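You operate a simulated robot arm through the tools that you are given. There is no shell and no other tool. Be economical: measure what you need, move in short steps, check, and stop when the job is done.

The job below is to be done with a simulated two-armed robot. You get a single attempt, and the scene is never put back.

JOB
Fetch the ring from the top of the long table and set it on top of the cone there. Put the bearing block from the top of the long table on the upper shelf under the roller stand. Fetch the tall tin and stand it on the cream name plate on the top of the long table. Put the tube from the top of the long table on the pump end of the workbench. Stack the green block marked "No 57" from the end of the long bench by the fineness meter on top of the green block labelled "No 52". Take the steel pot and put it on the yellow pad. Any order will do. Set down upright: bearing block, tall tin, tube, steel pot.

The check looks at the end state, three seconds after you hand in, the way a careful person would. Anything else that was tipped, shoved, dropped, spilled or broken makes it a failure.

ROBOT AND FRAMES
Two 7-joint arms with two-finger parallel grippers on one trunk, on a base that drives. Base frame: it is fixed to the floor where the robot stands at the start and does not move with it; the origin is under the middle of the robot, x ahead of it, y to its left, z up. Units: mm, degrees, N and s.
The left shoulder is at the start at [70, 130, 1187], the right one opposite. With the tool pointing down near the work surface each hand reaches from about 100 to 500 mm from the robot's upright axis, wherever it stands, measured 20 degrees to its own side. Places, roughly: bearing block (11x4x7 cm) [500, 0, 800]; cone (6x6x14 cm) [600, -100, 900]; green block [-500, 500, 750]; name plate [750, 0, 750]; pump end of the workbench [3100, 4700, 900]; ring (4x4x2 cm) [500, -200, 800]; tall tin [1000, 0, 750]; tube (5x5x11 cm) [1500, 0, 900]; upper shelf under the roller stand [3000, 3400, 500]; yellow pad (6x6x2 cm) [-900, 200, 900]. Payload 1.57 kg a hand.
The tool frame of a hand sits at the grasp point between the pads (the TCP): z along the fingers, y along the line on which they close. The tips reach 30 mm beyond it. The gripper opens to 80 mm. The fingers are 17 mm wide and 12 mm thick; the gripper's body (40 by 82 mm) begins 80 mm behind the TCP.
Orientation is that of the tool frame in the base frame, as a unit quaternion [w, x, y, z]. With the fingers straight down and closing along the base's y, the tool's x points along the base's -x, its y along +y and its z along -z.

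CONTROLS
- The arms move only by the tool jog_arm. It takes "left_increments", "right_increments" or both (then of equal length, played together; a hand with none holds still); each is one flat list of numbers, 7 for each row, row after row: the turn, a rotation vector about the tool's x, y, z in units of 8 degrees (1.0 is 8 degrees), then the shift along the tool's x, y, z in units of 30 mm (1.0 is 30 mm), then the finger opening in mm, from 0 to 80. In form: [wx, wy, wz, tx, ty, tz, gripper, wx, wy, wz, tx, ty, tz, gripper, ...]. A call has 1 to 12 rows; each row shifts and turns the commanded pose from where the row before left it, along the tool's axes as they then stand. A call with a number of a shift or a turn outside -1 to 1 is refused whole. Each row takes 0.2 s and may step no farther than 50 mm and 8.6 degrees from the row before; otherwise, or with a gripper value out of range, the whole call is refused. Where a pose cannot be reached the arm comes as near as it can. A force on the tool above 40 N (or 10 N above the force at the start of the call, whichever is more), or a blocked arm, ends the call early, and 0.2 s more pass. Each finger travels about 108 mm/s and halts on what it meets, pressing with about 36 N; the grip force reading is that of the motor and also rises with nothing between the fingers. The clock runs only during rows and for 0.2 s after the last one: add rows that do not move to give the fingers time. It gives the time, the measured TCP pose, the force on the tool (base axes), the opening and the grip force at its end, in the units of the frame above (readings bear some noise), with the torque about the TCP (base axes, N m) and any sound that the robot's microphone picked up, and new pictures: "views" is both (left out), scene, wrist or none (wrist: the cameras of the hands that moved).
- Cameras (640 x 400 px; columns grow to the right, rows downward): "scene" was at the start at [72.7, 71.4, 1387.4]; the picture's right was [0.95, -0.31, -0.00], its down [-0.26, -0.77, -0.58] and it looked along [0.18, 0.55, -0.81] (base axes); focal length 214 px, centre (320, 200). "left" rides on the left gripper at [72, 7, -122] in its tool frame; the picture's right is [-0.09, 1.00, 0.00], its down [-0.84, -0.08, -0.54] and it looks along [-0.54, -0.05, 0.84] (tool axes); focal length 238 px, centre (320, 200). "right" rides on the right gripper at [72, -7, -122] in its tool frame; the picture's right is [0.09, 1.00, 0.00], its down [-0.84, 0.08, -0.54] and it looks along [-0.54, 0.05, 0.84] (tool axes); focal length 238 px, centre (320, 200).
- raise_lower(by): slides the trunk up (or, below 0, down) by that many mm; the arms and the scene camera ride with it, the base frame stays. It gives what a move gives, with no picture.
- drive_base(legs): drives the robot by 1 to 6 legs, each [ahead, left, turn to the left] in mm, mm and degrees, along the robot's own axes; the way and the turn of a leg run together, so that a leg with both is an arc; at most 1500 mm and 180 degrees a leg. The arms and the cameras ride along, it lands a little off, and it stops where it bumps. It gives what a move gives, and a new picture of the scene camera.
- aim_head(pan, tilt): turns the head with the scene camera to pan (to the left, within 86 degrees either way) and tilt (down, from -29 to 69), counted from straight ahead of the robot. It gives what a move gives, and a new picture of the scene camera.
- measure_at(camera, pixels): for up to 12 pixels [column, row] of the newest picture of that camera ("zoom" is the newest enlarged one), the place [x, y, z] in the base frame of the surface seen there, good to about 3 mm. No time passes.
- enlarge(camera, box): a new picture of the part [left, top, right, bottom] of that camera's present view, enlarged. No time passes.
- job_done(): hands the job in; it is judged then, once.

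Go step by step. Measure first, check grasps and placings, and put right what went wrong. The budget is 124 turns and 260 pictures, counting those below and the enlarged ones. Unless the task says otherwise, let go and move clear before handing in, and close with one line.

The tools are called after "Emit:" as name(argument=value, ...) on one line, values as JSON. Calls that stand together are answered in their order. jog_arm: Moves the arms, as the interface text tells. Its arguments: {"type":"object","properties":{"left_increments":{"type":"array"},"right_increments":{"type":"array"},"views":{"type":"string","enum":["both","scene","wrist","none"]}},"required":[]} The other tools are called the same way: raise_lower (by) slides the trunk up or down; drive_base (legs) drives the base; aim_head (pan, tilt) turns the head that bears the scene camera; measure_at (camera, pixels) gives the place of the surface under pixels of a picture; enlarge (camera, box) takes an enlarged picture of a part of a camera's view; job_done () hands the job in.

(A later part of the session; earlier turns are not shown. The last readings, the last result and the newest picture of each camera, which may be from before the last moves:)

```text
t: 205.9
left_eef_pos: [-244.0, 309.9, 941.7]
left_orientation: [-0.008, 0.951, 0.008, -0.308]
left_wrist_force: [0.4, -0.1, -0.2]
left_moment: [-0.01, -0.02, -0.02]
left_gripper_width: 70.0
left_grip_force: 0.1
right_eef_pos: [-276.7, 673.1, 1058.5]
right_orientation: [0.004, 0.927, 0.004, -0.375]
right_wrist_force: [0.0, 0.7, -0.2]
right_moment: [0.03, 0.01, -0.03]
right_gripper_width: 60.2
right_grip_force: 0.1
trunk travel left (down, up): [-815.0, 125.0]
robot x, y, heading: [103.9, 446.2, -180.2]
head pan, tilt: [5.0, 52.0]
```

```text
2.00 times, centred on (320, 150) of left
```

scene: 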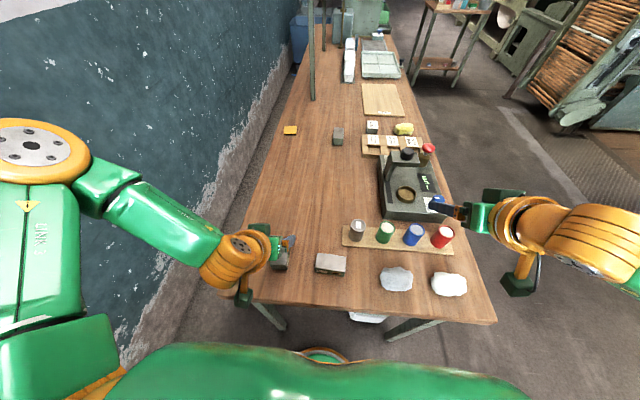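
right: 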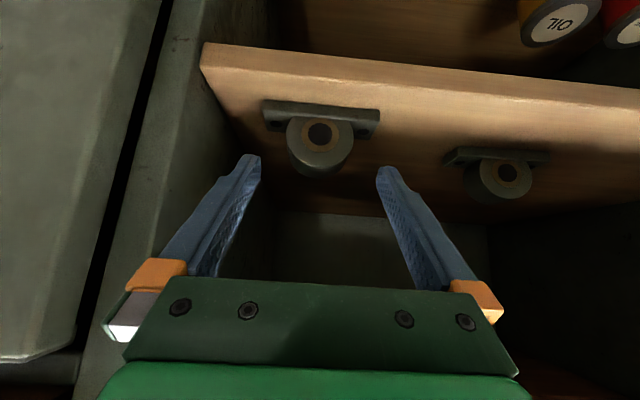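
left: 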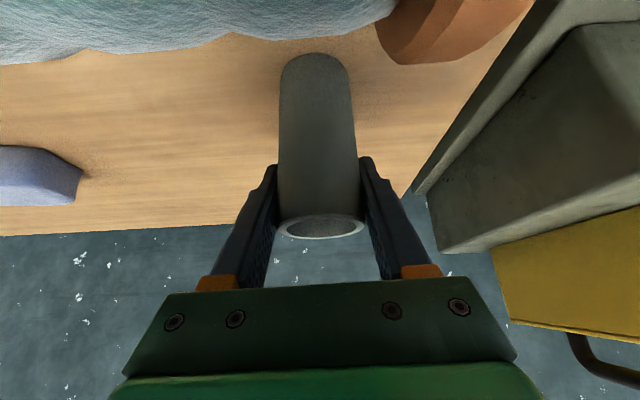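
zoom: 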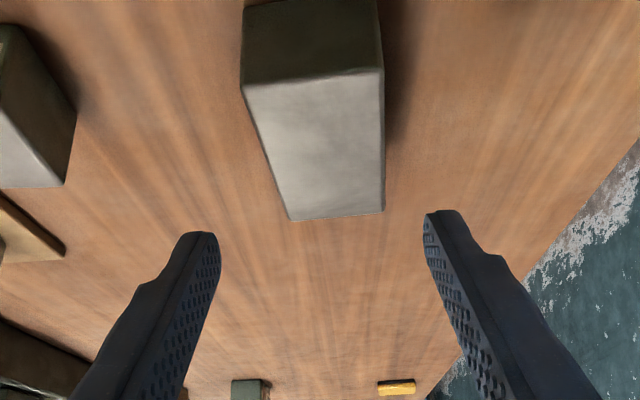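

Emit:
measure_at(camera="zoom", pixels=[[250, 92], [378, 78], [295, 213], [378, 208], [315, 150]])

Emit:
jog_arm(left_increments=[0, 0, -0.4, 0, 0, 0, 70, 0, 0, -0.4, 0, 0, 0, 70, 0, 0, 0, 0, 0, 0, 70], views="wrist")

```text
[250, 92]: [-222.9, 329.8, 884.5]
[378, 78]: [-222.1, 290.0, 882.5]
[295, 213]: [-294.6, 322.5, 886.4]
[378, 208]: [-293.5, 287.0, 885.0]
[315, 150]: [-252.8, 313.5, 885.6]
```

```text
t: 206.7
left_eef_pos: [-243.3, 310.9, 941.0]
left_orientation: [-0.024, 0.95, 0.062, -0.306]
left_wrist_force: [-0.4, 0.6, -0.5]
left_moment: [0.01, 0.01, -0.01]
left_gripper_width: 70.0
left_grip_force: 0.1
right_eef_pos: [-277.0, 672.2, 1058.2]
right_orientation: [0.002, 0.927, 0.003, -0.375]
right_wrist_force: [0.5, -0.5, 0.2]
right_moment: [0.01, -0.03, -0.02]
right_gripper_width: 60.2
right_grip_force: 0.0
trunk travel left (down, up): [-815.0, 125.0]
robot x, y, heading: [102.4, 446.5, -180.1]
head pan, tilt: [5.0, 52.0]
```

left: 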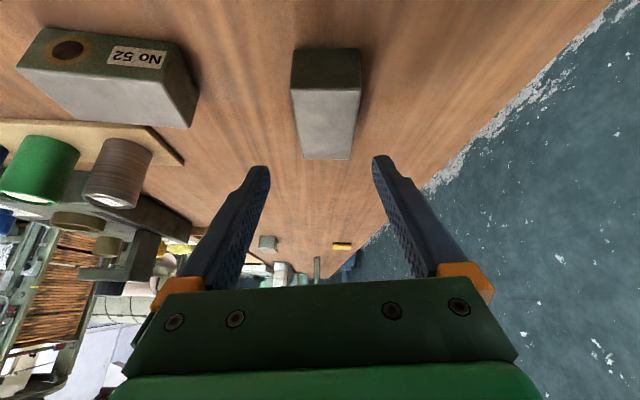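

Aligned with the block. Shift 2.5 mm, lower 59 mm and close on block 57.

Emit:
jog_arm(left_increments=[0, 0, 0, 0, 0.08, 0, 70, 0, 0, 0, 0, 0, 0, 70], views="none")

Emit:
raise_lower(by=-58)

Emit:
jog_arm(left_increments=[0, 0, 0, 0, 0, 0, 50, 0, 0, 0, 0, 0, 0, 30, 0, 0, 0, 0, 0, 0, 30, 0, 0, 0, 0, 0, 0, 30], views="both")

```text
t: 207.3
left_eef_pos: [-244.0, 308.2, 940.4]
left_orientation: [-0.024, 0.95, 0.062, -0.305]
left_wrist_force: [-0.1, 0.0, 0.0]
left_moment: [-0.01, 0.02, -0.01]
left_gripper_width: 69.8
left_grip_force: 0.1
right_eef_pos: [-276.9, 672.1, 1059.3]
right_orientation: [0.003, 0.927, 0.003, -0.376]
right_wrist_force: [-0.2, -1.0, 0.0]
right_moment: [-0.04, -0.04, -0.02]
right_gripper_width: 59.8
right_grip_force: 0.0
trunk travel left (down, up): [-815.0, 125.0]
robot x, y, heading: [102.0, 441.4, -179.9]
head pan, tilt: [5.0, 52.0]
```

```text
t: 208.3
left_eef_pos: [-242.2, 308.8, 881.4]
left_orientation: [-0.024, 0.95, 0.062, -0.306]
left_wrist_force: [0.9, -0.5, 5.8]
left_moment: [-0.22, 0.05, 0.04]
left_gripper_width: 69.6
left_grip_force: 0.1
right_eef_pos: [-276.7, 672.0, 1000.9]
right_orientation: [0.005, 0.927, 0.005, -0.375]
right_wrist_force: [-0.4, -0.6, 0.0]
right_moment: [0.01, -0.02, 0.02]
right_gripper_width: 60.3
right_grip_force: 0.1
trunk travel left (down, up): [-757.0, 183.0]
robot x, y, heading: [102.7, 447.7, -179.9]
head pan, tilt: [5.0, 52.0]
```

```text
t: 209.3
left_eef_pos: [-242.4, 308.7, 881.8]
left_orientation: [-0.025, 0.95, 0.061, -0.305]
left_wrist_force: [1.8, 0.4, 0.1]
left_moment: [-0.1, 0.03, 0.02]
left_gripper_width: 44.0
left_grip_force: 35.8
right_eef_pos: [-276.7, 673.2, 1000.7]
right_orientation: [0.004, 0.927, 0.004, -0.375]
right_wrist_force: [-0.2, -0.3, 0.2]
right_moment: [-0.01, 0.02, 0.0]
right_gripper_width: 60.1
right_grip_force: 0.1
trunk travel left (down, up): [-757.0, 183.0]
robot x, y, heading: [102.9, 446.4, -180.2]
head pan, tilt: [5.0, 52.0]
```

scene: 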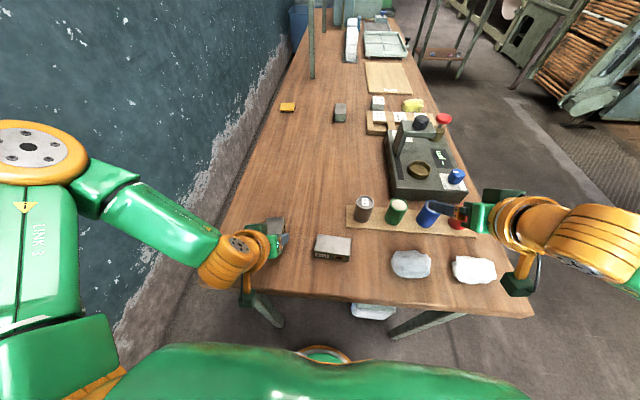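
left: 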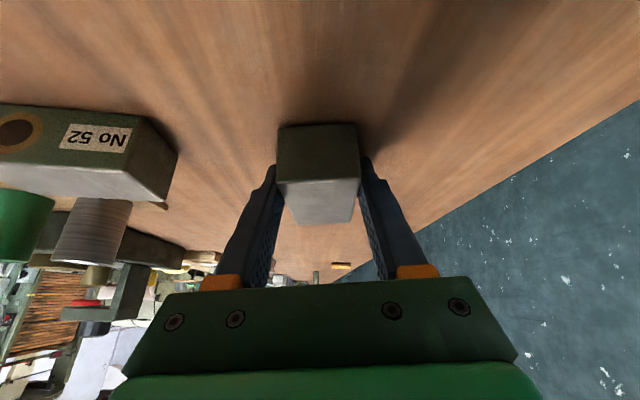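

Grip reads 44 mm vs 40 width: yaw is off ~3.5°. Re-open, yaw back a little and close again.

Emit:
jog_arm(left_increments=[0, 0, 0, 0, 0, 0, 60, 0, 0, 0.45, 0, 0, -0.03, 60, 0, 0, 0, 0, 0, 0, 60, 0, 0, 0, 0, 0, 0, 45, 0, 0, 0, 0, 0, 0, 30, 0, 0, 0, 0, 0, 0, 30, 0, 0, 0, 0, 0, 0, 30], views="wrist")

Emit:
raise_lower(by=60)

Emit:
enlarge(camera="left", box=[160, 50, 480, 250])

Emit:
enlarge(camera="scene", box=[200, 180, 400, 320])

```text
t: 210.9
left_eef_pos: [-242.8, 307.7, 883.3]
left_orientation: [-0.014, 0.951, 0.033, -0.306]
left_wrist_force: [-1.9, -1.2, 5.3]
left_moment: [-0.33, -0.4, -0.08]
left_gripper_width: 44.2
left_grip_force: 35.6
right_eef_pos: [-276.6, 672.7, 1000.2]
right_orientation: [0.004, 0.927, 0.004, -0.376]
right_wrist_force: [0.5, 0.3, 0.1]
right_moment: [-0.01, 0.0, 0.05]
right_gripper_width: 60.3
right_grip_force: 0.1
trunk travel left (down, up): [-757.0, 183.0]
robot x, y, heading: [103.4, 444.7, -179.7]
head pan, tilt: [5.0, 52.0]
```

left: 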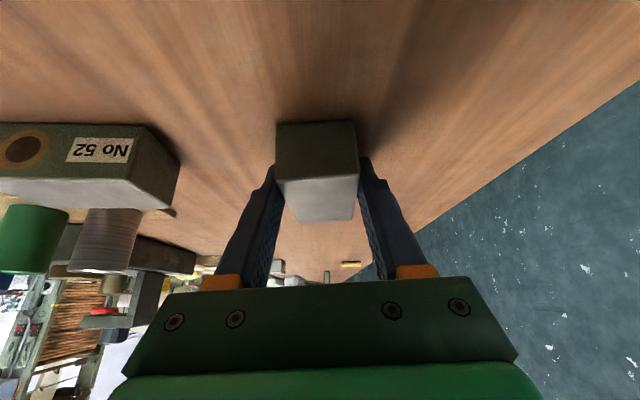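

```text
t: 211.9
left_eef_pos: [-244.5, 307.8, 941.5]
left_orientation: [-0.015, 0.952, 0.032, -0.304]
left_wrist_force: [-0.3, -0.2, -7.5]
left_moment: [-0.01, -0.1, 0.01]
left_gripper_width: 43.9
left_grip_force: 36.0
right_eef_pos: [-278.4, 672.1, 1060.0]
right_orientation: [0.004, 0.927, 0.004, -0.374]
right_wrist_force: [-0.2, 0.4, -0.2]
right_moment: [0.04, -0.01, -0.01]
right_gripper_width: 60.1
right_grip_force: 0.2
trunk travel left (down, up): [-817.0, 123.0]
robot x, y, heading: [100.6, 442.7, -179.9]
head pan, tilt: [5.0, 52.0]
```

```text
2.00 times, centred on (320, 150) of left
```

zoom: 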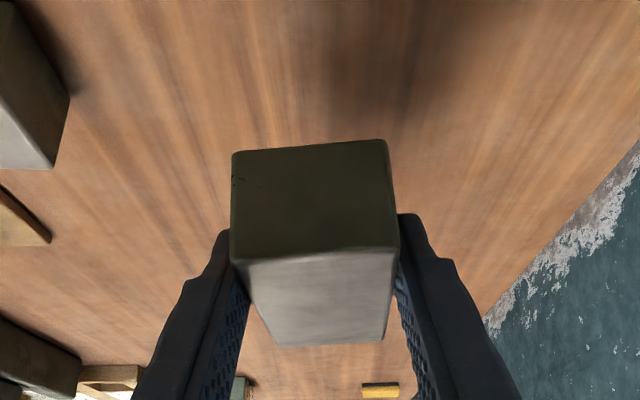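

```text
2.86 times, centred on (300, 250) of scene
```

zoom: 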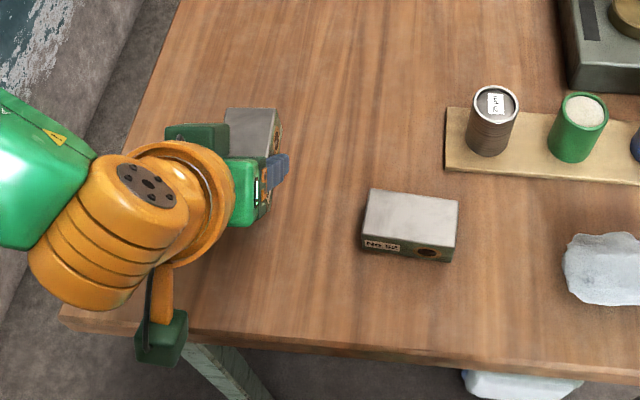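

Block 57 (0.75 kg) held. Drive right 142 and back 22 to bring it over block 52.

Emit:
drive_base(legs=[[-22, -142, 0]])

Emit:
enlarge(camera="left", box=[160, 50, 480, 250])

Emit:
measure_at(camera="zoom", pixels=[[240, 160], [380, 150], [255, 268], [390, 258], [278, 338], [375, 335], [430, 180], [480, 150], [200, 180], [150, 150]])

Emit:
enlarge(camera="scene", box=[200, 180, 400, 320])

```text
t: 213.2
left_eef_pos: [-224.0, 448.7, 942.2]
left_orientation: [-0.016, 0.952, 0.032, -0.305]
left_wrist_force: [-0.6, -0.5, -7.4]
left_moment: [0.02, -0.13, 0.03]
left_gripper_width: 43.8
left_grip_force: 35.9
right_eef_pos: [-257.3, 812.1, 1061.7]
right_orientation: [0.002, 0.927, 0.003, -0.374]
right_wrist_force: [0.3, 0.2, 0.5]
right_moment: [0.02, 0.01, -0.02]
right_gripper_width: 60.1
right_grip_force: 0.0
trunk travel left (down, up): [-817.0, 123.0]
robot x, y, heading: [124.1, 586.3, 179.9]
head pan, tilt: [5.0, 52.0]
```

scene: 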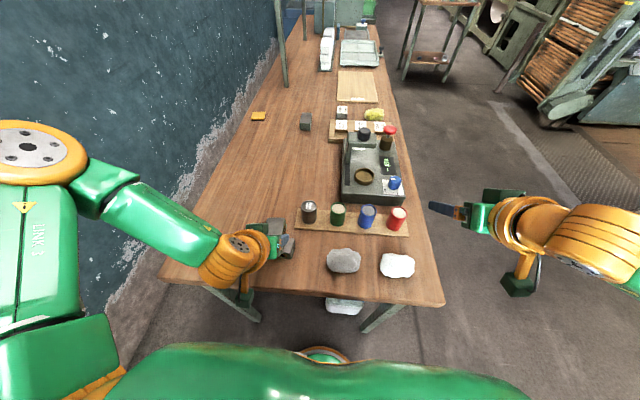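

```text
2.00 times, centred on (320, 150) of left
```

zoom: 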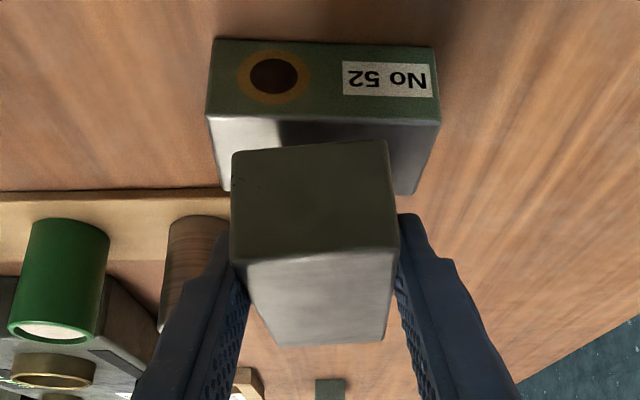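

```text
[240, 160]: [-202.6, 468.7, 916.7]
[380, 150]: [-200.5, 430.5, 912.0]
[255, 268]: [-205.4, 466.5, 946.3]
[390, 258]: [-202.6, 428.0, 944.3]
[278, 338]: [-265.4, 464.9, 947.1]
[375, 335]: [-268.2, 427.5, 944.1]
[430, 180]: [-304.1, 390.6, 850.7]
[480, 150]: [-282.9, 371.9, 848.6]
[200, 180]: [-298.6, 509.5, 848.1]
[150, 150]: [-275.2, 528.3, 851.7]
```

```text
2.86 times, centred on (300, 250) of scene
```

zoom: 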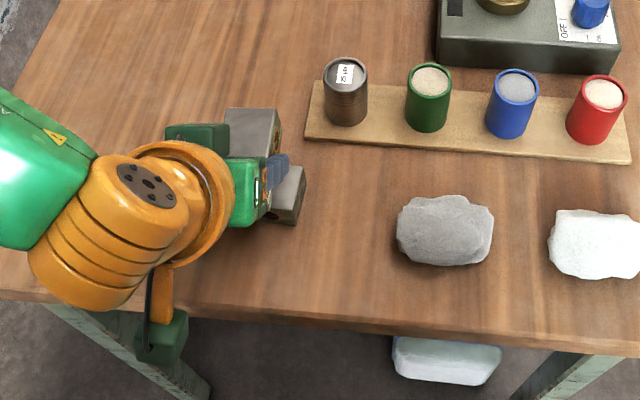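

Block 57 centre ≈(−239,448), right over block 52 (−238,450). Lower 21 mm and creep.

Emit:
raise_lower(by=-21)

Emit:
raise_lower(by=-2)

Emit:
raise_lower(by=-1.5)

Emit:
enlarge(camera="left", box=[160, 50, 480, 250])

```text
t: 213.9
left_eef_pos: [-223.5, 451.4, 921.2]
left_orientation: [-0.015, 0.952, 0.031, -0.305]
left_wrist_force: [0.3, -0.1, -7.2]
left_moment: [0.0, -0.1, -0.01]
left_gripper_width: 43.6
left_grip_force: 36.2
right_eef_pos: [-255.9, 814.0, 1039.3]
right_orientation: [0.003, 0.927, 0.004, -0.374]
right_wrist_force: [0.2, 1.0, 0.9]
right_moment: [0.03, 0.03, 0.0]
right_gripper_width: 60.2
right_grip_force: 0.0
trunk travel left (down, up): [-796.0, 144.0]
robot x, y, heading: [122.7, 586.6, 179.8]
head pan, tilt: [5.0, 52.0]
```

```text
t: 214.4
left_eef_pos: [-223.4, 450.4, 918.8]
left_orientation: [-0.015, 0.952, 0.031, -0.305]
left_wrist_force: [-0.6, -0.2, -6.9]
left_moment: [0.0, -0.08, 0.0]
left_gripper_width: 43.7
left_grip_force: 36.0
right_eef_pos: [-256.5, 814.5, 1037.0]
right_orientation: [0.003, 0.927, 0.002, -0.375]
right_wrist_force: [0.3, -0.3, -0.3]
right_moment: [-0.03, -0.04, -0.02]
right_gripper_width: 59.9
right_grip_force: 0.0
trunk travel left (down, up): [-794.0, 146.0]
robot x, y, heading: [126.1, 585.9, 179.9]
head pan, tilt: [5.0, 52.0]
```

```text
t: 214.9
left_eef_pos: [-223.6, 449.3, 919.7]
left_orientation: [-0.015, 0.951, 0.031, -0.307]
left_wrist_force: [-3.8, -3.1, 8.9]
left_moment: [-0.4, -0.07, -0.09]
left_gripper_width: 43.7
left_grip_force: 35.7
right_eef_pos: [-253.8, 815.0, 1036.5]
right_orientation: [0.003, 0.927, 0.003, -0.375]
right_wrist_force: [-0.6, 0.3, 0.4]
right_moment: [-0.03, 0.01, 0.02]
right_gripper_width: 59.8
right_grip_force: 0.1
trunk travel left (down, up): [-793.0, 147.0]
robot x, y, heading: [127.0, 586.9, 180.3]
head pan, tilt: [5.0, 52.0]
```

```text
2.00 times, centred on (320, 150) of left
```

zoom: 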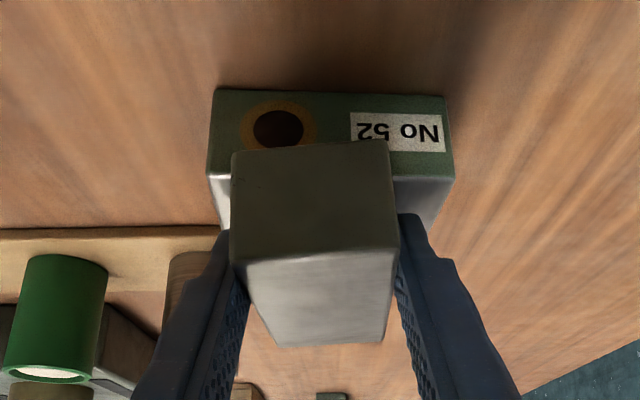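

Contact felt. Open and raise clear.

Emit:
jog_arm(left_increments=[0, 0, 0, 0, 0, 0, 55, 0, 0, 0, 0, 0, 0, 66, 0, 0, 0, 0, 0, 0, 66], views="none")

Emit:
raise_lower(by=90)

Emit:
drive_base(legs=[[-120, 0, 0]])

Emit:
enlarge(camera="scene", box=[220, 160, 400, 280])

```text
t: 215.7
left_eef_pos: [-223.6, 450.3, 918.4]
left_orientation: [-0.014, 0.951, 0.031, -0.306]
left_wrist_force: [-0.2, -0.5, -0.1]
left_moment: [-0.01, -0.02, 0.02]
left_gripper_width: 66.0
left_grip_force: 0.0
right_eef_pos: [-254.9, 815.8, 1035.3]
right_orientation: [0.003, 0.927, 0.003, -0.375]
right_wrist_force: [0.9, 0.6, 0.7]
right_moment: [0.01, -0.04, 0.03]
right_gripper_width: 60.0
right_grip_force: 0.2
trunk travel left (down, up): [-793.0, 147.0]
robot x, y, heading: [123.5, 589.0, 179.9]
head pan, tilt: [5.0, 52.0]
```

```text
t: 217.0
left_eef_pos: [-222.4, 450.8, 1008.0]
left_orientation: [-0.015, 0.952, 0.031, -0.305]
left_wrist_force: [-0.3, -0.1, -0.3]
left_moment: [-0.04, -0.02, 0.0]
left_gripper_width: 65.9
left_grip_force: 0.1
right_eef_pos: [-256.1, 814.1, 1126.2]
right_orientation: [0.003, 0.927, 0.003, -0.375]
right_wrist_force: [-0.5, -0.3, -0.8]
right_moment: [0.01, 0.0, 0.0]
right_gripper_width: 60.1
right_grip_force: 0.1
trunk travel left (down, up): [-883.0, 57.0]
robot x, y, heading: [127.6, 584.3, 180.0]
head pan, tilt: [5.0, 52.0]
```

```text
t: 218.2
left_eef_pos: [-104.4, 449.7, 1006.7]
left_orientation: [-0.015, 0.952, 0.03, -0.304]
left_wrist_force: [0.5, -0.8, -0.1]
left_moment: [0.0, -0.03, -0.02]
left_gripper_width: 66.0
left_grip_force: 0.1
right_eef_pos: [-137.7, 815.3, 1125.0]
right_orientation: [0.003, 0.928, 0.002, -0.374]
right_wrist_force: [-0.4, -0.1, -0.3]
right_moment: [0.02, -0.03, -0.03]
right_gripper_width: 59.9
right_grip_force: 0.0
trunk travel left (down, up): [-883.0, 57.0]
robot x, y, heading: [244.4, 584.0, 180.0]
head pan, tilt: [5.0, 52.0]
```

scene: 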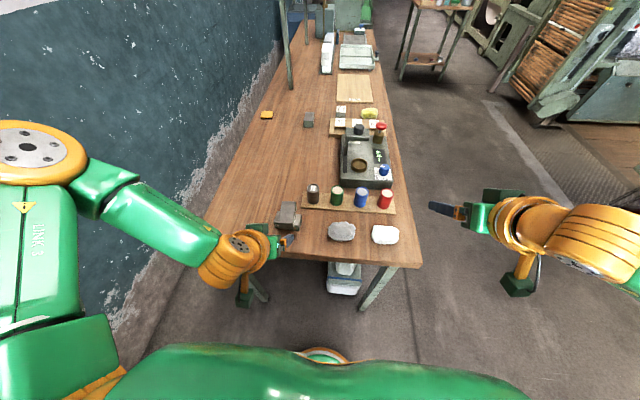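

```text
3.33 times, centred on (310, 220) of scene
```

zoom: 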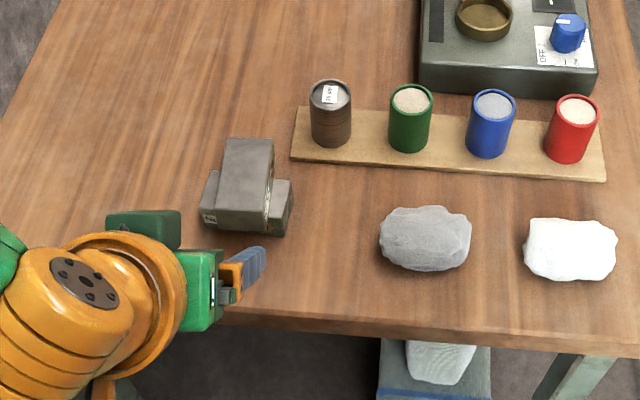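

Blocks are stacked. Next the steel pot: measure the pots, the pad and the shelf posts.

Emit:
measure_at(camera="zoom", pixels=[[310, 100], [351, 100], [330, 83], [330, 112], [391, 102], [431, 102], [410, 117], [314, 140], [350, 140], [330, 146], [393, 140], [240, 145]])

Emit:
measure_at(camera="scene", pixels=[[291, 87], [287, 30], [262, 114], [272, 114], [266, 118], [306, 45], [230, 145], [215, 195], [205, 130]])

Emit:
aim_head(pan=8, tilt=20)

```text
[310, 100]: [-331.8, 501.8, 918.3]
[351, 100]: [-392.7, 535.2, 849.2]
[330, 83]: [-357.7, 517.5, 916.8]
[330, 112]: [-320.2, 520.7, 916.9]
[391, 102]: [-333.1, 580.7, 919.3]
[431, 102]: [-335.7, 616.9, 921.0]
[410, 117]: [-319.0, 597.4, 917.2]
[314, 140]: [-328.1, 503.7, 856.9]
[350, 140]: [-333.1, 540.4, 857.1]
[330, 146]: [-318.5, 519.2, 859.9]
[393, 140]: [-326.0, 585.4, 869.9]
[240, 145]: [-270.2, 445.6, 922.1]
```

```text
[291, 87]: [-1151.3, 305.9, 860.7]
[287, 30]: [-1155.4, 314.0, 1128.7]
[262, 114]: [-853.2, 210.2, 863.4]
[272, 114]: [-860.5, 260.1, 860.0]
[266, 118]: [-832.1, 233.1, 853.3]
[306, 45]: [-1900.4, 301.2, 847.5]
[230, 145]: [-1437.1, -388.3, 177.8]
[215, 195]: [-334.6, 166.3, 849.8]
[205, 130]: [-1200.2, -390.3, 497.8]
```

```text
t: 219.2
left_eef_pos: [-101.5, 450.4, 1009.1]
left_orientation: [-0.015, 0.952, 0.03, -0.306]
left_wrist_force: [-0.5, -0.7, 0.1]
left_moment: [0.0, 0.02, 0.01]
left_gripper_width: 66.0
left_grip_force: 0.0
right_eef_pos: [-133.4, 815.3, 1126.9]
right_orientation: [0.003, 0.927, 0.002, -0.375]
right_wrist_force: [0.3, 0.2, 0.1]
right_moment: [0.0, -0.03, -0.02]
right_gripper_width: 60.0
right_grip_force: 0.0
trunk travel left (down, up): [-883.0, 57.0]
robot x, y, heading: [242.7, 585.6, 179.8]
head pan, tilt: [8.0, 20.0]
```

scene: 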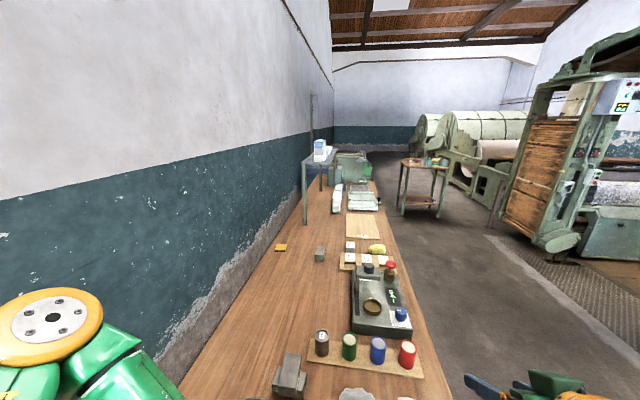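

Pot centre ≈(−339,521), Ø37, z 857–917; pad centre ≈(−848,234), top 862. Extend the left hand 120 mm forward, then drive to hover over the pot.

Emit:
jog_arm(left_increments=[0, 0, 0, -0.813, 0, 0.582, 60, 0, 0, 0, -0.813, 0, 0.582, 60, 0, 0, 0, -0.813, 0, 0.582, 60, 0, 0, 0, -0.813, 0, 0.582, 60, 0, 0, 0, 0, 0, 0, 60], views="none")

Emit:
aim_head(pan=3, tilt=55)

Emit:
measure_at(camera="scene", pixels=[[345, 265], [345, 275], [340, 285], [330, 290], [360, 285]])

```text
t: 220.4
left_eef_pos: [-217.4, 437.1, 1015.5]
left_orientation: [-0.015, 0.951, 0.03, -0.306]
left_wrist_force: [-0.1, 0.0, 0.9]
left_moment: [-0.03, 0.0, 0.0]
left_gripper_width: 60.2
left_grip_force: 0.0
left hand out of reach, approached as far as the arm can: row 4
right_eef_pos: [-131.7, 816.1, 1125.5]
right_orientation: [0.003, 0.927, 0.003, -0.375]
right_wrist_force: [-0.5, 1.3, 0.7]
right_moment: [0.0, -0.01, 0.0]
right_gripper_width: 60.0
right_grip_force: 0.0
trunk travel left (down, up): [-883.0, 57.0]
robot x, y, heading: [245.5, 587.2, 179.6]
head pan, tilt: [8.0, 20.0]
```

```text
t: 221.4
left_eef_pos: [-215.8, 436.6, 1015.2]
left_orientation: [-0.015, 0.951, 0.031, -0.306]
left_wrist_force: [0.2, -0.1, 0.8]
left_moment: [-0.02, -0.01, -0.02]
left_gripper_width: 59.9
left_grip_force: 0.1
right_eef_pos: [-134.9, 814.5, 1124.2]
right_orientation: [0.003, 0.927, 0.002, -0.376]
right_wrist_force: [-0.1, -1.0, 0.5]
right_moment: [-0.02, -0.03, -0.02]
right_gripper_width: 59.9
right_grip_force: 0.0
trunk travel left (down, up): [-883.0, 57.0]
robot x, y, heading: [244.5, 587.0, 179.9]
head pan, tilt: [3.0, 55.0]
```

scene: 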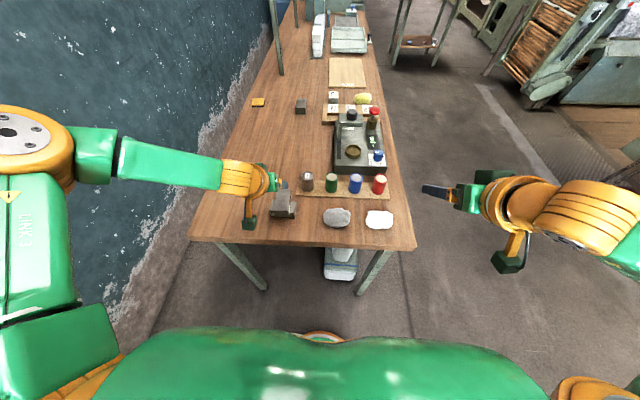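

```text
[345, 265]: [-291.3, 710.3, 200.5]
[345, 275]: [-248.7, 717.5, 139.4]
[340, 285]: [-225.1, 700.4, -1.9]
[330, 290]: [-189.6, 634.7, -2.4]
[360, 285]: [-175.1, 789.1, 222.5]
```

The floor box stands clear (x<−230). Drive ahead 114 and right 84 so the left hand is over the steel pot.

Emit:
drive_base(legs=[[114, -84, 0]])

Emit:
raise_lower(by=-45)

Emit:
enlarge(camera="left", box=[160, 50, 480, 250])

Emit:
measure_at(camera="zoom", pixels=[[320, 100], [280, 120], [360, 120], [320, 140], [320, 60]])

```text
t: 222.7
left_eef_pos: [-327.1, 522.1, 1015.9]
left_orientation: [-0.016, 0.951, 0.031, -0.306]
left_wrist_force: [-0.2, 0.7, 0.4]
left_moment: [-0.01, 0.03, 0.01]
left_gripper_width: 59.9
left_grip_force: 0.0
right_eef_pos: [-246.5, 900.2, 1127.2]
right_orientation: [0.002, 0.926, 0.003, -0.377]
right_wrist_force: [0.0, -0.8, 0.2]
right_moment: [-0.03, -0.01, 0.01]
right_gripper_width: 59.9
right_grip_force: 0.1
trunk travel left (down, up): [-883.0, 57.0]
robot x, y, heading: [133.5, 669.4, 179.7]
head pan, tilt: [3.0, 55.0]
```

scene: 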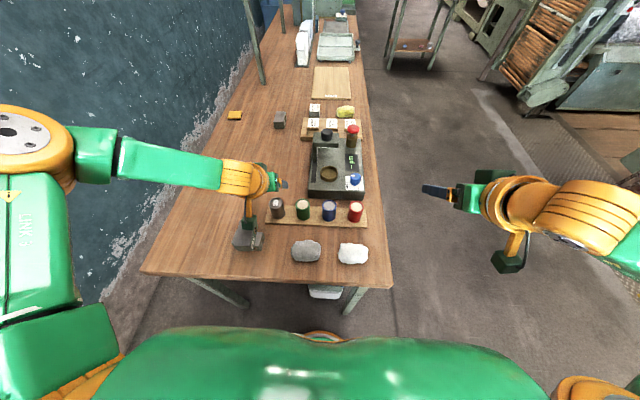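

```text
t: 223.6
left_eef_pos: [-330.3, 524.1, 970.0]
left_orientation: [-0.014, 0.951, 0.031, -0.306]
left_wrist_force: [0.6, -0.2, 0.7]
left_moment: [-0.01, 0.01, -0.01]
left_gripper_width: 60.0
left_grip_force: 0.3
right_eef_pos: [-248.0, 901.9, 1080.2]
right_orientation: [0.004, 0.927, 0.003, -0.374]
right_wrist_force: [-0.5, -0.4, 0.1]
right_moment: [-0.01, -0.02, 0.03]
right_gripper_width: 60.3
right_grip_force: 0.1
trunk travel left (down, up): [-838.0, 102.0]
robot x, y, heading: [136.2, 673.0, 180.0]
head pan, tilt: [3.0, 55.0]
```

```text
2.00 times, centred on (320, 150) of left
```

zoom: 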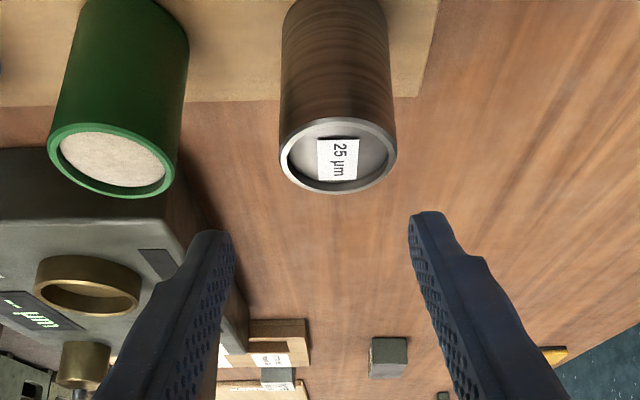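

```text
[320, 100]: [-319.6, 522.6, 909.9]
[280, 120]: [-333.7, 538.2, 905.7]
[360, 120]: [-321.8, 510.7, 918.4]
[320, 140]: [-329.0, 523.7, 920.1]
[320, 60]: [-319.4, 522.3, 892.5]
```

Pot centre y≈518; shift 5 mm toward it, lower 70 mm and close.

Emit:
jog_arm(left_increments=[0, 0, 0, 0, 0.17, 0, 60, 0, 0, 0, 0, 0, 0, 60], views="none")

Emit:
raise_lower(by=-70)

Emit:
jog_arm(left_increments=[0, 0, 0, 0, 0, 0, 48, 0, 0, 0, 0, 0, 0, 28, 0, 0, 0, 0, 0, 0, 28, 0, 0, 0, 0, 0, 0, 28], views="both")

```text
t: 224.2
left_eef_pos: [-329.0, 518.2, 970.5]
left_orientation: [-0.015, 0.951, 0.031, -0.306]
left_wrist_force: [-0.2, 0.1, -0.4]
left_moment: [-0.02, 0.0, 0.02]
left_gripper_width: 59.8
left_grip_force: 0.1
right_eef_pos: [-249.6, 901.4, 1079.9]
right_orientation: [0.004, 0.927, 0.003, -0.375]
right_wrist_force: [0.3, -0.1, 0.5]
right_moment: [0.01, -0.02, 0.02]
right_gripper_width: 60.0
right_grip_force: 0.0
trunk travel left (down, up): [-838.0, 102.0]
robot x, y, heading: [131.9, 671.8, 180.1]
head pan, tilt: [3.0, 55.0]
```

```text
t: 225.3
left_eef_pos: [-329.9, 516.8, 899.9]
left_orientation: [-0.015, 0.951, 0.031, -0.306]
left_wrist_force: [0.1, -0.4, 0.0]
left_moment: [-0.02, 0.02, -0.04]
left_gripper_width: 60.2
left_grip_force: 0.0
right_eef_pos: [-249.1, 901.0, 1010.6]
right_orientation: [0.004, 0.927, 0.003, -0.376]
right_wrist_force: [0.4, -0.7, 1.1]
right_moment: [0.02, 0.03, 0.01]
right_gripper_width: 59.9
right_grip_force: 0.0
trunk travel left (down, up): [-768.0, 172.0]
robot x, y, heading: [133.8, 670.6, 180.2]
head pan, tilt: [3.0, 55.0]
```

```text
t: 226.3
left_eef_pos: [-329.1, 517.0, 900.7]
left_orientation: [-0.016, 0.952, 0.03, -0.306]
left_wrist_force: [-1.0, -1.8, 4.8]
left_moment: [-0.16, 0.08, -0.03]
left_gripper_width: 41.1
left_grip_force: 36.2
right_eef_pos: [-248.6, 900.1, 1012.1]
right_orientation: [0.002, 0.927, 0.002, -0.375]
right_wrist_force: [0.4, -0.1, 0.8]
right_moment: [0.04, 0.0, 0.0]
right_gripper_width: 59.9
right_grip_force: 0.0
trunk travel left (down, up): [-768.0, 172.0]
robot x, y, heading: [130.8, 675.4, 179.9]
head pan, tilt: [3.0, 55.0]
```

scene: 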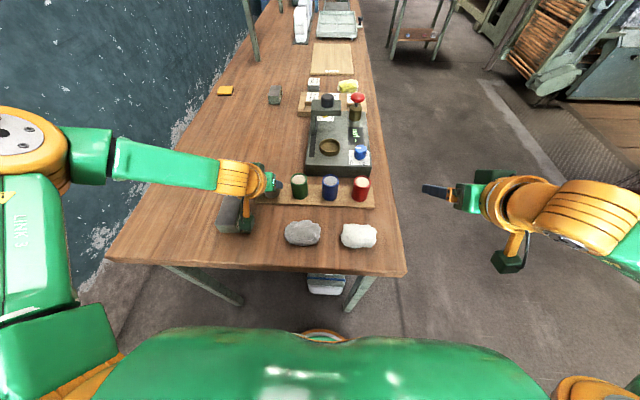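
left: 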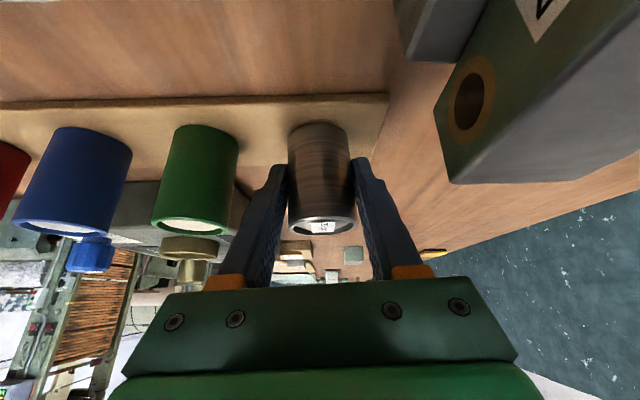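

Pot gripped (41 mm). Lift 110 mm, draw the hand back, and back away from the bench.

Emit:
raise_lower(by=110)

Emit:
jog_arm(left_increments=[0, 0, 0, 0.813, 0, -0.582, 28, 0, 0, 0, 0.813, 0, -0.582, 28, 0, 0, 0, 0.813, 0, -0.582, 28, 0, 0, 0, 0.813, 0, -0.582, 28, 0, 0, 0, 0, 0, 0, 28], views="wrist")

Emit:
drive_base(legs=[[40, -100, 0], [0, 0, -90]])

```text
t: 227.7
left_eef_pos: [-330.2, 518.1, 1009.8]
left_orientation: [-0.014, 0.951, 0.031, -0.306]
left_wrist_force: [0.5, 0.3, -1.0]
left_moment: [0.0, 0.01, 0.01]
left_gripper_width: 41.1
left_grip_force: 35.8
right_eef_pos: [-248.7, 901.4, 1120.4]
right_orientation: [0.004, 0.927, 0.004, -0.375]
right_wrist_force: [-0.2, -0.8, 0.0]
right_moment: [0.04, -0.02, 0.03]
right_gripper_width: 59.8
right_grip_force: 0.0
trunk travel left (down, up): [-878.0, 62.0]
robot x, y, heading: [129.3, 674.0, 179.8]
head pan, tilt: [3.0, 55.0]
```

```text
t: 228.9
left_eef_pos: [-219.6, 527.0, 1006.5]
left_orientation: [-0.014, 0.952, 0.031, -0.305]
left_wrist_force: [-0.4, 0.4, -1.6]
left_moment: [-0.01, -0.06, 0.0]
left_gripper_width: 41.0
left_grip_force: 35.9
left hand out of reach, approached as far as the arm can: row 4
right_eef_pos: [-249.2, 901.1, 1120.3]
right_orientation: [0.003, 0.927, 0.003, -0.375]
right_wrist_force: [-0.7, -0.7, -1.0]
right_moment: [0.01, 0.03, 0.01]
right_gripper_width: 59.9
right_grip_force: 0.1
trunk travel left (down, up): [-878.0, 62.0]
robot x, y, heading: [132.4, 673.7, 179.8]
head pan, tilt: [3.0, 55.0]
```

left: 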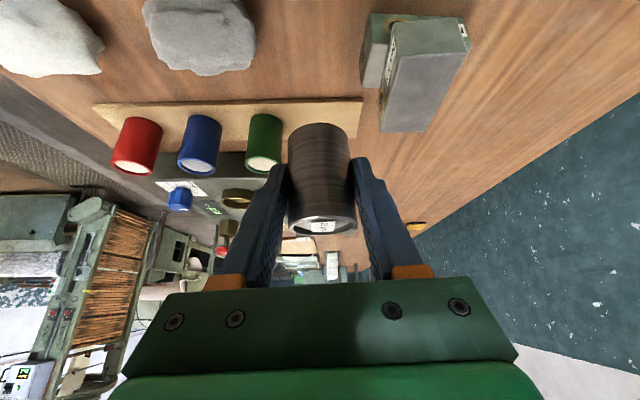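

```text
t: 233.9
left_eef_pos: [-61.0, 1119.9, 1006.3]
left_orientation: [-0.224, 0.702, -0.643, -0.208]
left_wrist_force: [-0.4, 0.2, -0.6]
left_moment: [-0.07, 0.01, -0.02]
left_gripper_width: 41.0
left_grip_force: 36.3
right_eef_pos: [312.8, 1156.1, 1121.8]
right_orientation: [-0.26, 0.664, -0.647, -0.27]
right_wrist_force: [-0.7, 0.3, -0.2]
right_moment: [-0.03, -0.02, 0.0]
right_gripper_width: 60.2
right_grip_force: 0.0
trunk travel left (down, up): [-878.0, 62.0]
robot x, y, heading: [93.1, 769.9, 90.9]
head pan, tilt: [3.0, 55.0]
```

scene: 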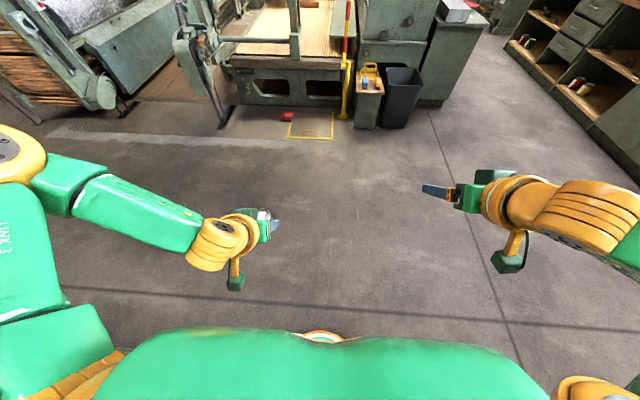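

Clear. Drive backwards between bench end and table into the start area near the wall.

Emit:
drive_base(legs=[[-440, 0, -0.9], [-435, 0, 0]])

Emit:
aim_head(pan=60, tilt=45)

```text
t: 238.8
left_eef_pos: [-53.7, 243.7, 1006.7]
left_orientation: [-0.225, 0.697, -0.65, -0.205]
left_wrist_force: [-0.2, -0.2, -2.2]
left_moment: [-0.02, 0.03, 0.03]
left_gripper_width: 40.9
left_grip_force: 36.2
right_eef_pos: [320.8, 275.3, 1121.0]
right_orientation: [-0.262, 0.658, -0.653, -0.266]
right_wrist_force: [0.3, 0.3, 0.4]
right_moment: [-0.03, 0.02, -0.02]
right_gripper_width: 59.7
right_grip_force: 0.1
trunk travel left (down, up): [-878.0, 62.0]
robot x, y, heading: [91.5, -104.5, 90.1]
head pan, tilt: [3.0, 55.0]
```

scene: 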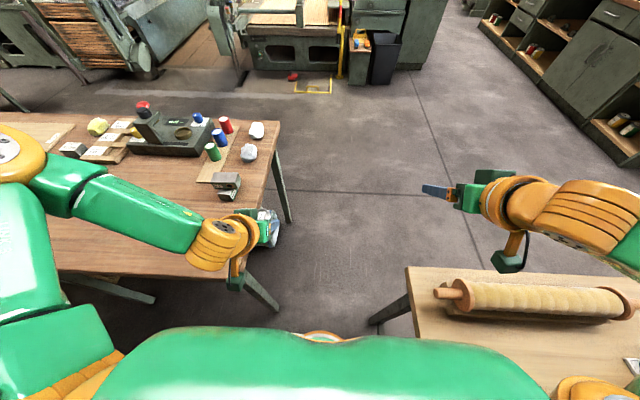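

```text
t: 240.1
left_eef_pos: [-54.3, 244.3, 1006.4]
left_orientation: [-0.226, 0.696, -0.65, -0.206]
left_wrist_force: [0.6, 0.3, -0.7]
left_moment: [-0.03, 0.04, 0.01]
left_gripper_width: 40.9
left_grip_force: 35.8
right_eef_pos: [321.8, 272.3, 1120.4]
right_orientation: [-0.263, 0.658, -0.652, -0.268]
right_wrist_force: [0.0, -0.2, -0.5]
right_moment: [0.02, -0.01, -0.02]
right_gripper_width: 59.9
right_grip_force: 0.0
trunk travel left (down, up): [-878.0, 62.0]
robot x, y, heading: [91.2, -109.9, 90.0]
head pan, tilt: [60.0, 45.0]
```

scene: 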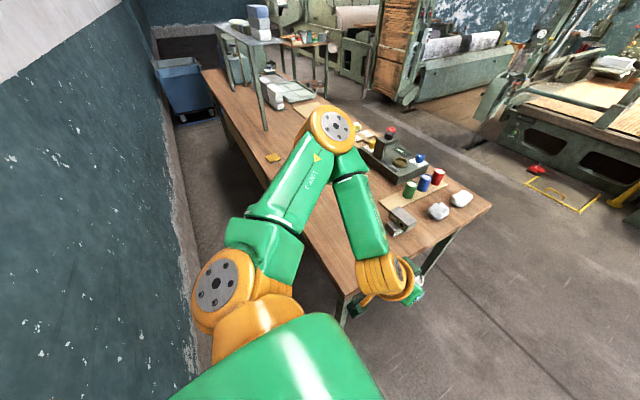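

The gap along the wall looks clear. Drive left along it in two legs.

Emit:
drive_base(legs=[[0, 400, 0], [-10, 340, 0]])

Emit:
aim_head(pan=25, tilt=58)

Emit:
enlarge(camera="left", box=[0, 0, 640, 400])

```text
t: 244.4
left_eef_pos: [-797.1, 234.9, 1005.9]
left_orientation: [-0.225, 0.695, -0.651, -0.206]
left_wrist_force: [0.0, 0.2, -1.4]
left_moment: [-0.01, 0.01, 0.02]
left_gripper_width: 41.1
left_grip_force: 35.8
right_eef_pos: [-420.8, 263.7, 1121.4]
right_orientation: [-0.262, 0.658, -0.653, -0.268]
right_wrist_force: [0.1, -0.2, 1.3]
right_moment: [0.0, 0.01, 0.03]
right_gripper_width: 60.1
right_grip_force: 0.1
trunk travel left (down, up): [-878.0, 62.0]
robot x, y, heading: [-655.4, -115.3, 90.2]
head pan, tilt: [60.0, 45.0]
```

scene: 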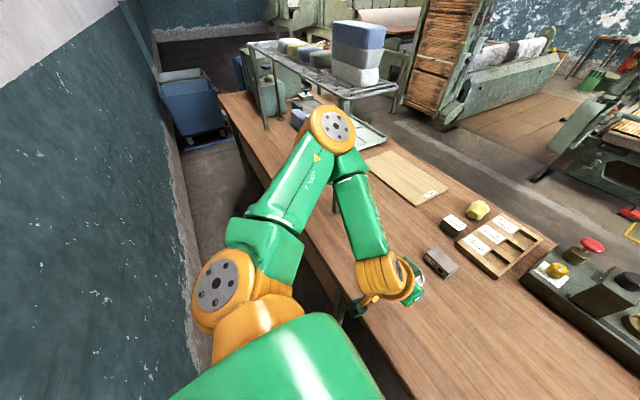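

```text
t: 245.4
left_eef_pos: [-799.4, 234.1, 1006.3]
left_orientation: [-0.225, 0.695, -0.651, -0.205]
left_wrist_force: [-0.2, 0.4, -1.6]
left_moment: [-0.02, 0.01, -0.01]
left_gripper_width: 41.1
left_grip_force: 36.1
right_eef_pos: [-424.5, 263.9, 1121.8]
right_orientation: [-0.262, 0.658, -0.653, -0.267]
right_wrist_force: [-0.3, 0.0, 1.1]
right_moment: [0.02, -0.02, 0.02]
right_gripper_width: 60.1
right_grip_force: 0.1
trunk travel left (down, up): [-878.0, 62.0]
robot x, y, heading: [-650.5, -114.8, 90.1]
head pan, tilt: [25.0, 58.0]
```

scene: 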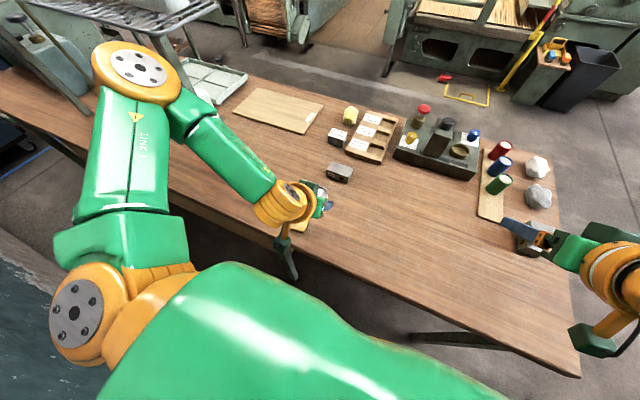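

```text
1.00 times, centred on (320, 200) of left (not enlarged: the box is as wide or as high as the picture)
```

zoom: 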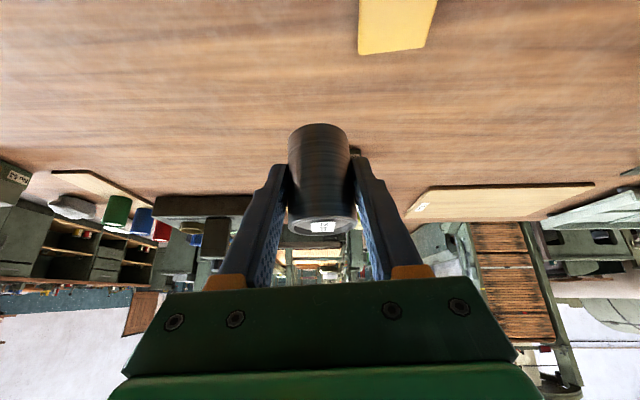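

The yellow pad shows at the left-camera's top (360–437, 0–52). Measure it, and the elbow's distance to the shelf.

Emit:
measure_at(camera="zoom", pixels=[[364, 45], [422, 40], [363, 5], [432, 5], [395, 25], [318, 128], [290, 160], [348, 160]])

Emit:
measure_at(camera="scene", pixels=[[135, 65], [105, 60], [165, 55], [155, 32], [180, 20], [75, 100], [90, 25], [305, 226], [290, 225]])

```text
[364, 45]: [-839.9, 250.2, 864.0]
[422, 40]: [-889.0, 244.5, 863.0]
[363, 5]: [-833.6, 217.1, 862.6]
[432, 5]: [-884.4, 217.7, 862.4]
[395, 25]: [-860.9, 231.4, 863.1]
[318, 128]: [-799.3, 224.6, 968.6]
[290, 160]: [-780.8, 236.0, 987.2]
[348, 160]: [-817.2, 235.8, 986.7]
```

```text
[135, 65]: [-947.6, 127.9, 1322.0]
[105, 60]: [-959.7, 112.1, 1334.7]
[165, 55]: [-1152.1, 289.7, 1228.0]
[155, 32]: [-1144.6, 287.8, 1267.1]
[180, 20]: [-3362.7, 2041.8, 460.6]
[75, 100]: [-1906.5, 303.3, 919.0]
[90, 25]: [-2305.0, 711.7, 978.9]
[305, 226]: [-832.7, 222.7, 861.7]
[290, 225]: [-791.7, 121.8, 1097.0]
```

Pad centre ≈(−861,232), top 863; pot now at ≈(−799,244). Move left 62, back 12, lower 70 and check.

Emit:
drive_base(legs=[[-12, 62, 0]])

Emit:
raise_lower(by=-70)

Emit:
enlarge(camera="left", box=[200, 0, 440, 150])

Emit:
enlarge(camera="scene", box=[230, 150, 390, 280])

```text
t: 246.4
left_eef_pos: [-852.7, 225.7, 1007.0]
left_orientation: [-0.224, 0.694, -0.653, -0.207]
left_wrist_force: [0.8, -0.2, -1.3]
left_moment: [-0.03, 0.05, 0.05]
left_gripper_width: 41.0
left_grip_force: 36.5
right_eef_pos: [-476.2, 253.1, 1117.9]
right_orientation: [-0.261, 0.656, -0.655, -0.27]
right_wrist_force: [0.9, -0.7, -0.1]
right_moment: [-0.01, 0.08, 0.05]
right_gripper_width: 60.0
right_grip_force: 0.1
trunk travel left (down, up): [-878.0, 62.0]
robot x, y, heading: [-717.4, -130.3, 89.7]
head pan, tilt: [25.0, 58.0]
```

scene: 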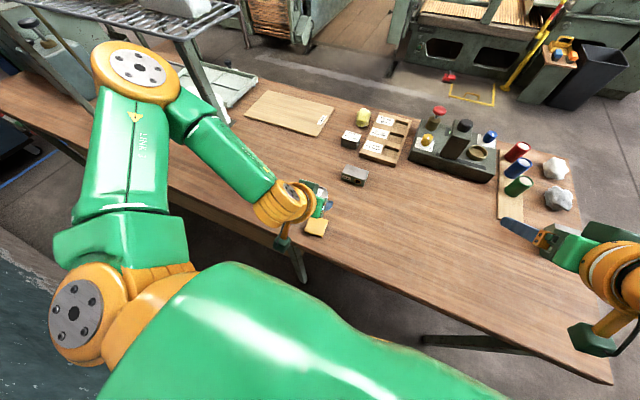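

```text
t: 247.5
left_eef_pos: [-858.7, 223.4, 937.0]
left_orientation: [-0.226, 0.694, -0.652, -0.205]
left_wrist_force: [0.8, 0.2, -1.9]
left_moment: [-0.02, -0.01, 0.06]
left_gripper_width: 41.3
left_grip_force: 35.8
right_eef_pos: [-481.7, 251.9, 1050.2]
right_orientation: [-0.262, 0.658, -0.654, -0.267]
right_wrist_force: [-0.1, 1.0, 0.8]
right_moment: [0.0, -0.02, 0.02]
right_gripper_width: 60.1
right_grip_force: 0.1
trunk travel left (down, up): [-808.0, 132.0]
robot x, y, heading: [-713.2, -127.1, 89.6]
head pan, tilt: [25.0, 58.0]
```

```text
2.67 times, centred on (320, 75) of left
```

zoom: 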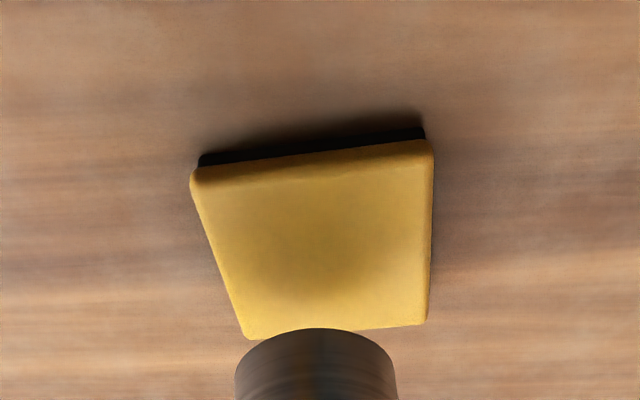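

```text
3.08 times, centred on (310, 215) of scene
```

zoom: 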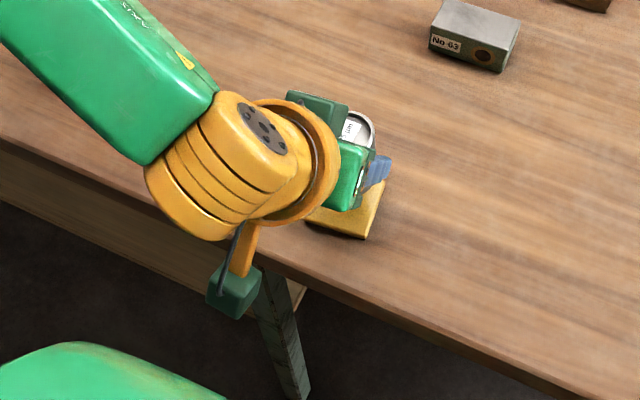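

Emit:
enlarge(camera="left", box=[200, 0, 440, 150])

Emit:
measure_at(camera="zoom", pixels=[[200, 185], [425, 155], [248, 328], [420, 312], [315, 340], [245, 375], [385, 375], [320, 240]])

```text
2.67 times, centred on (320, 75) of left
```

zoom: 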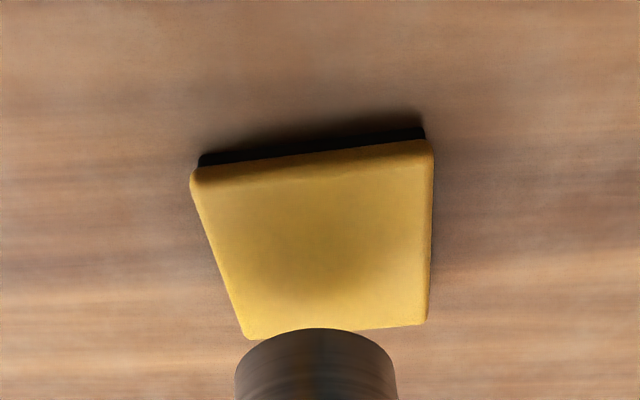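

```text
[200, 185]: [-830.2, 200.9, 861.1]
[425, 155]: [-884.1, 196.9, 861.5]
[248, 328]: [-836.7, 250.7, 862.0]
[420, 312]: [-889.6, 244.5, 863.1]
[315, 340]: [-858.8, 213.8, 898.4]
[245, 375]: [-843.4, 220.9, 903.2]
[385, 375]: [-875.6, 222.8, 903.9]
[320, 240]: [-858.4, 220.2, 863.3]
```

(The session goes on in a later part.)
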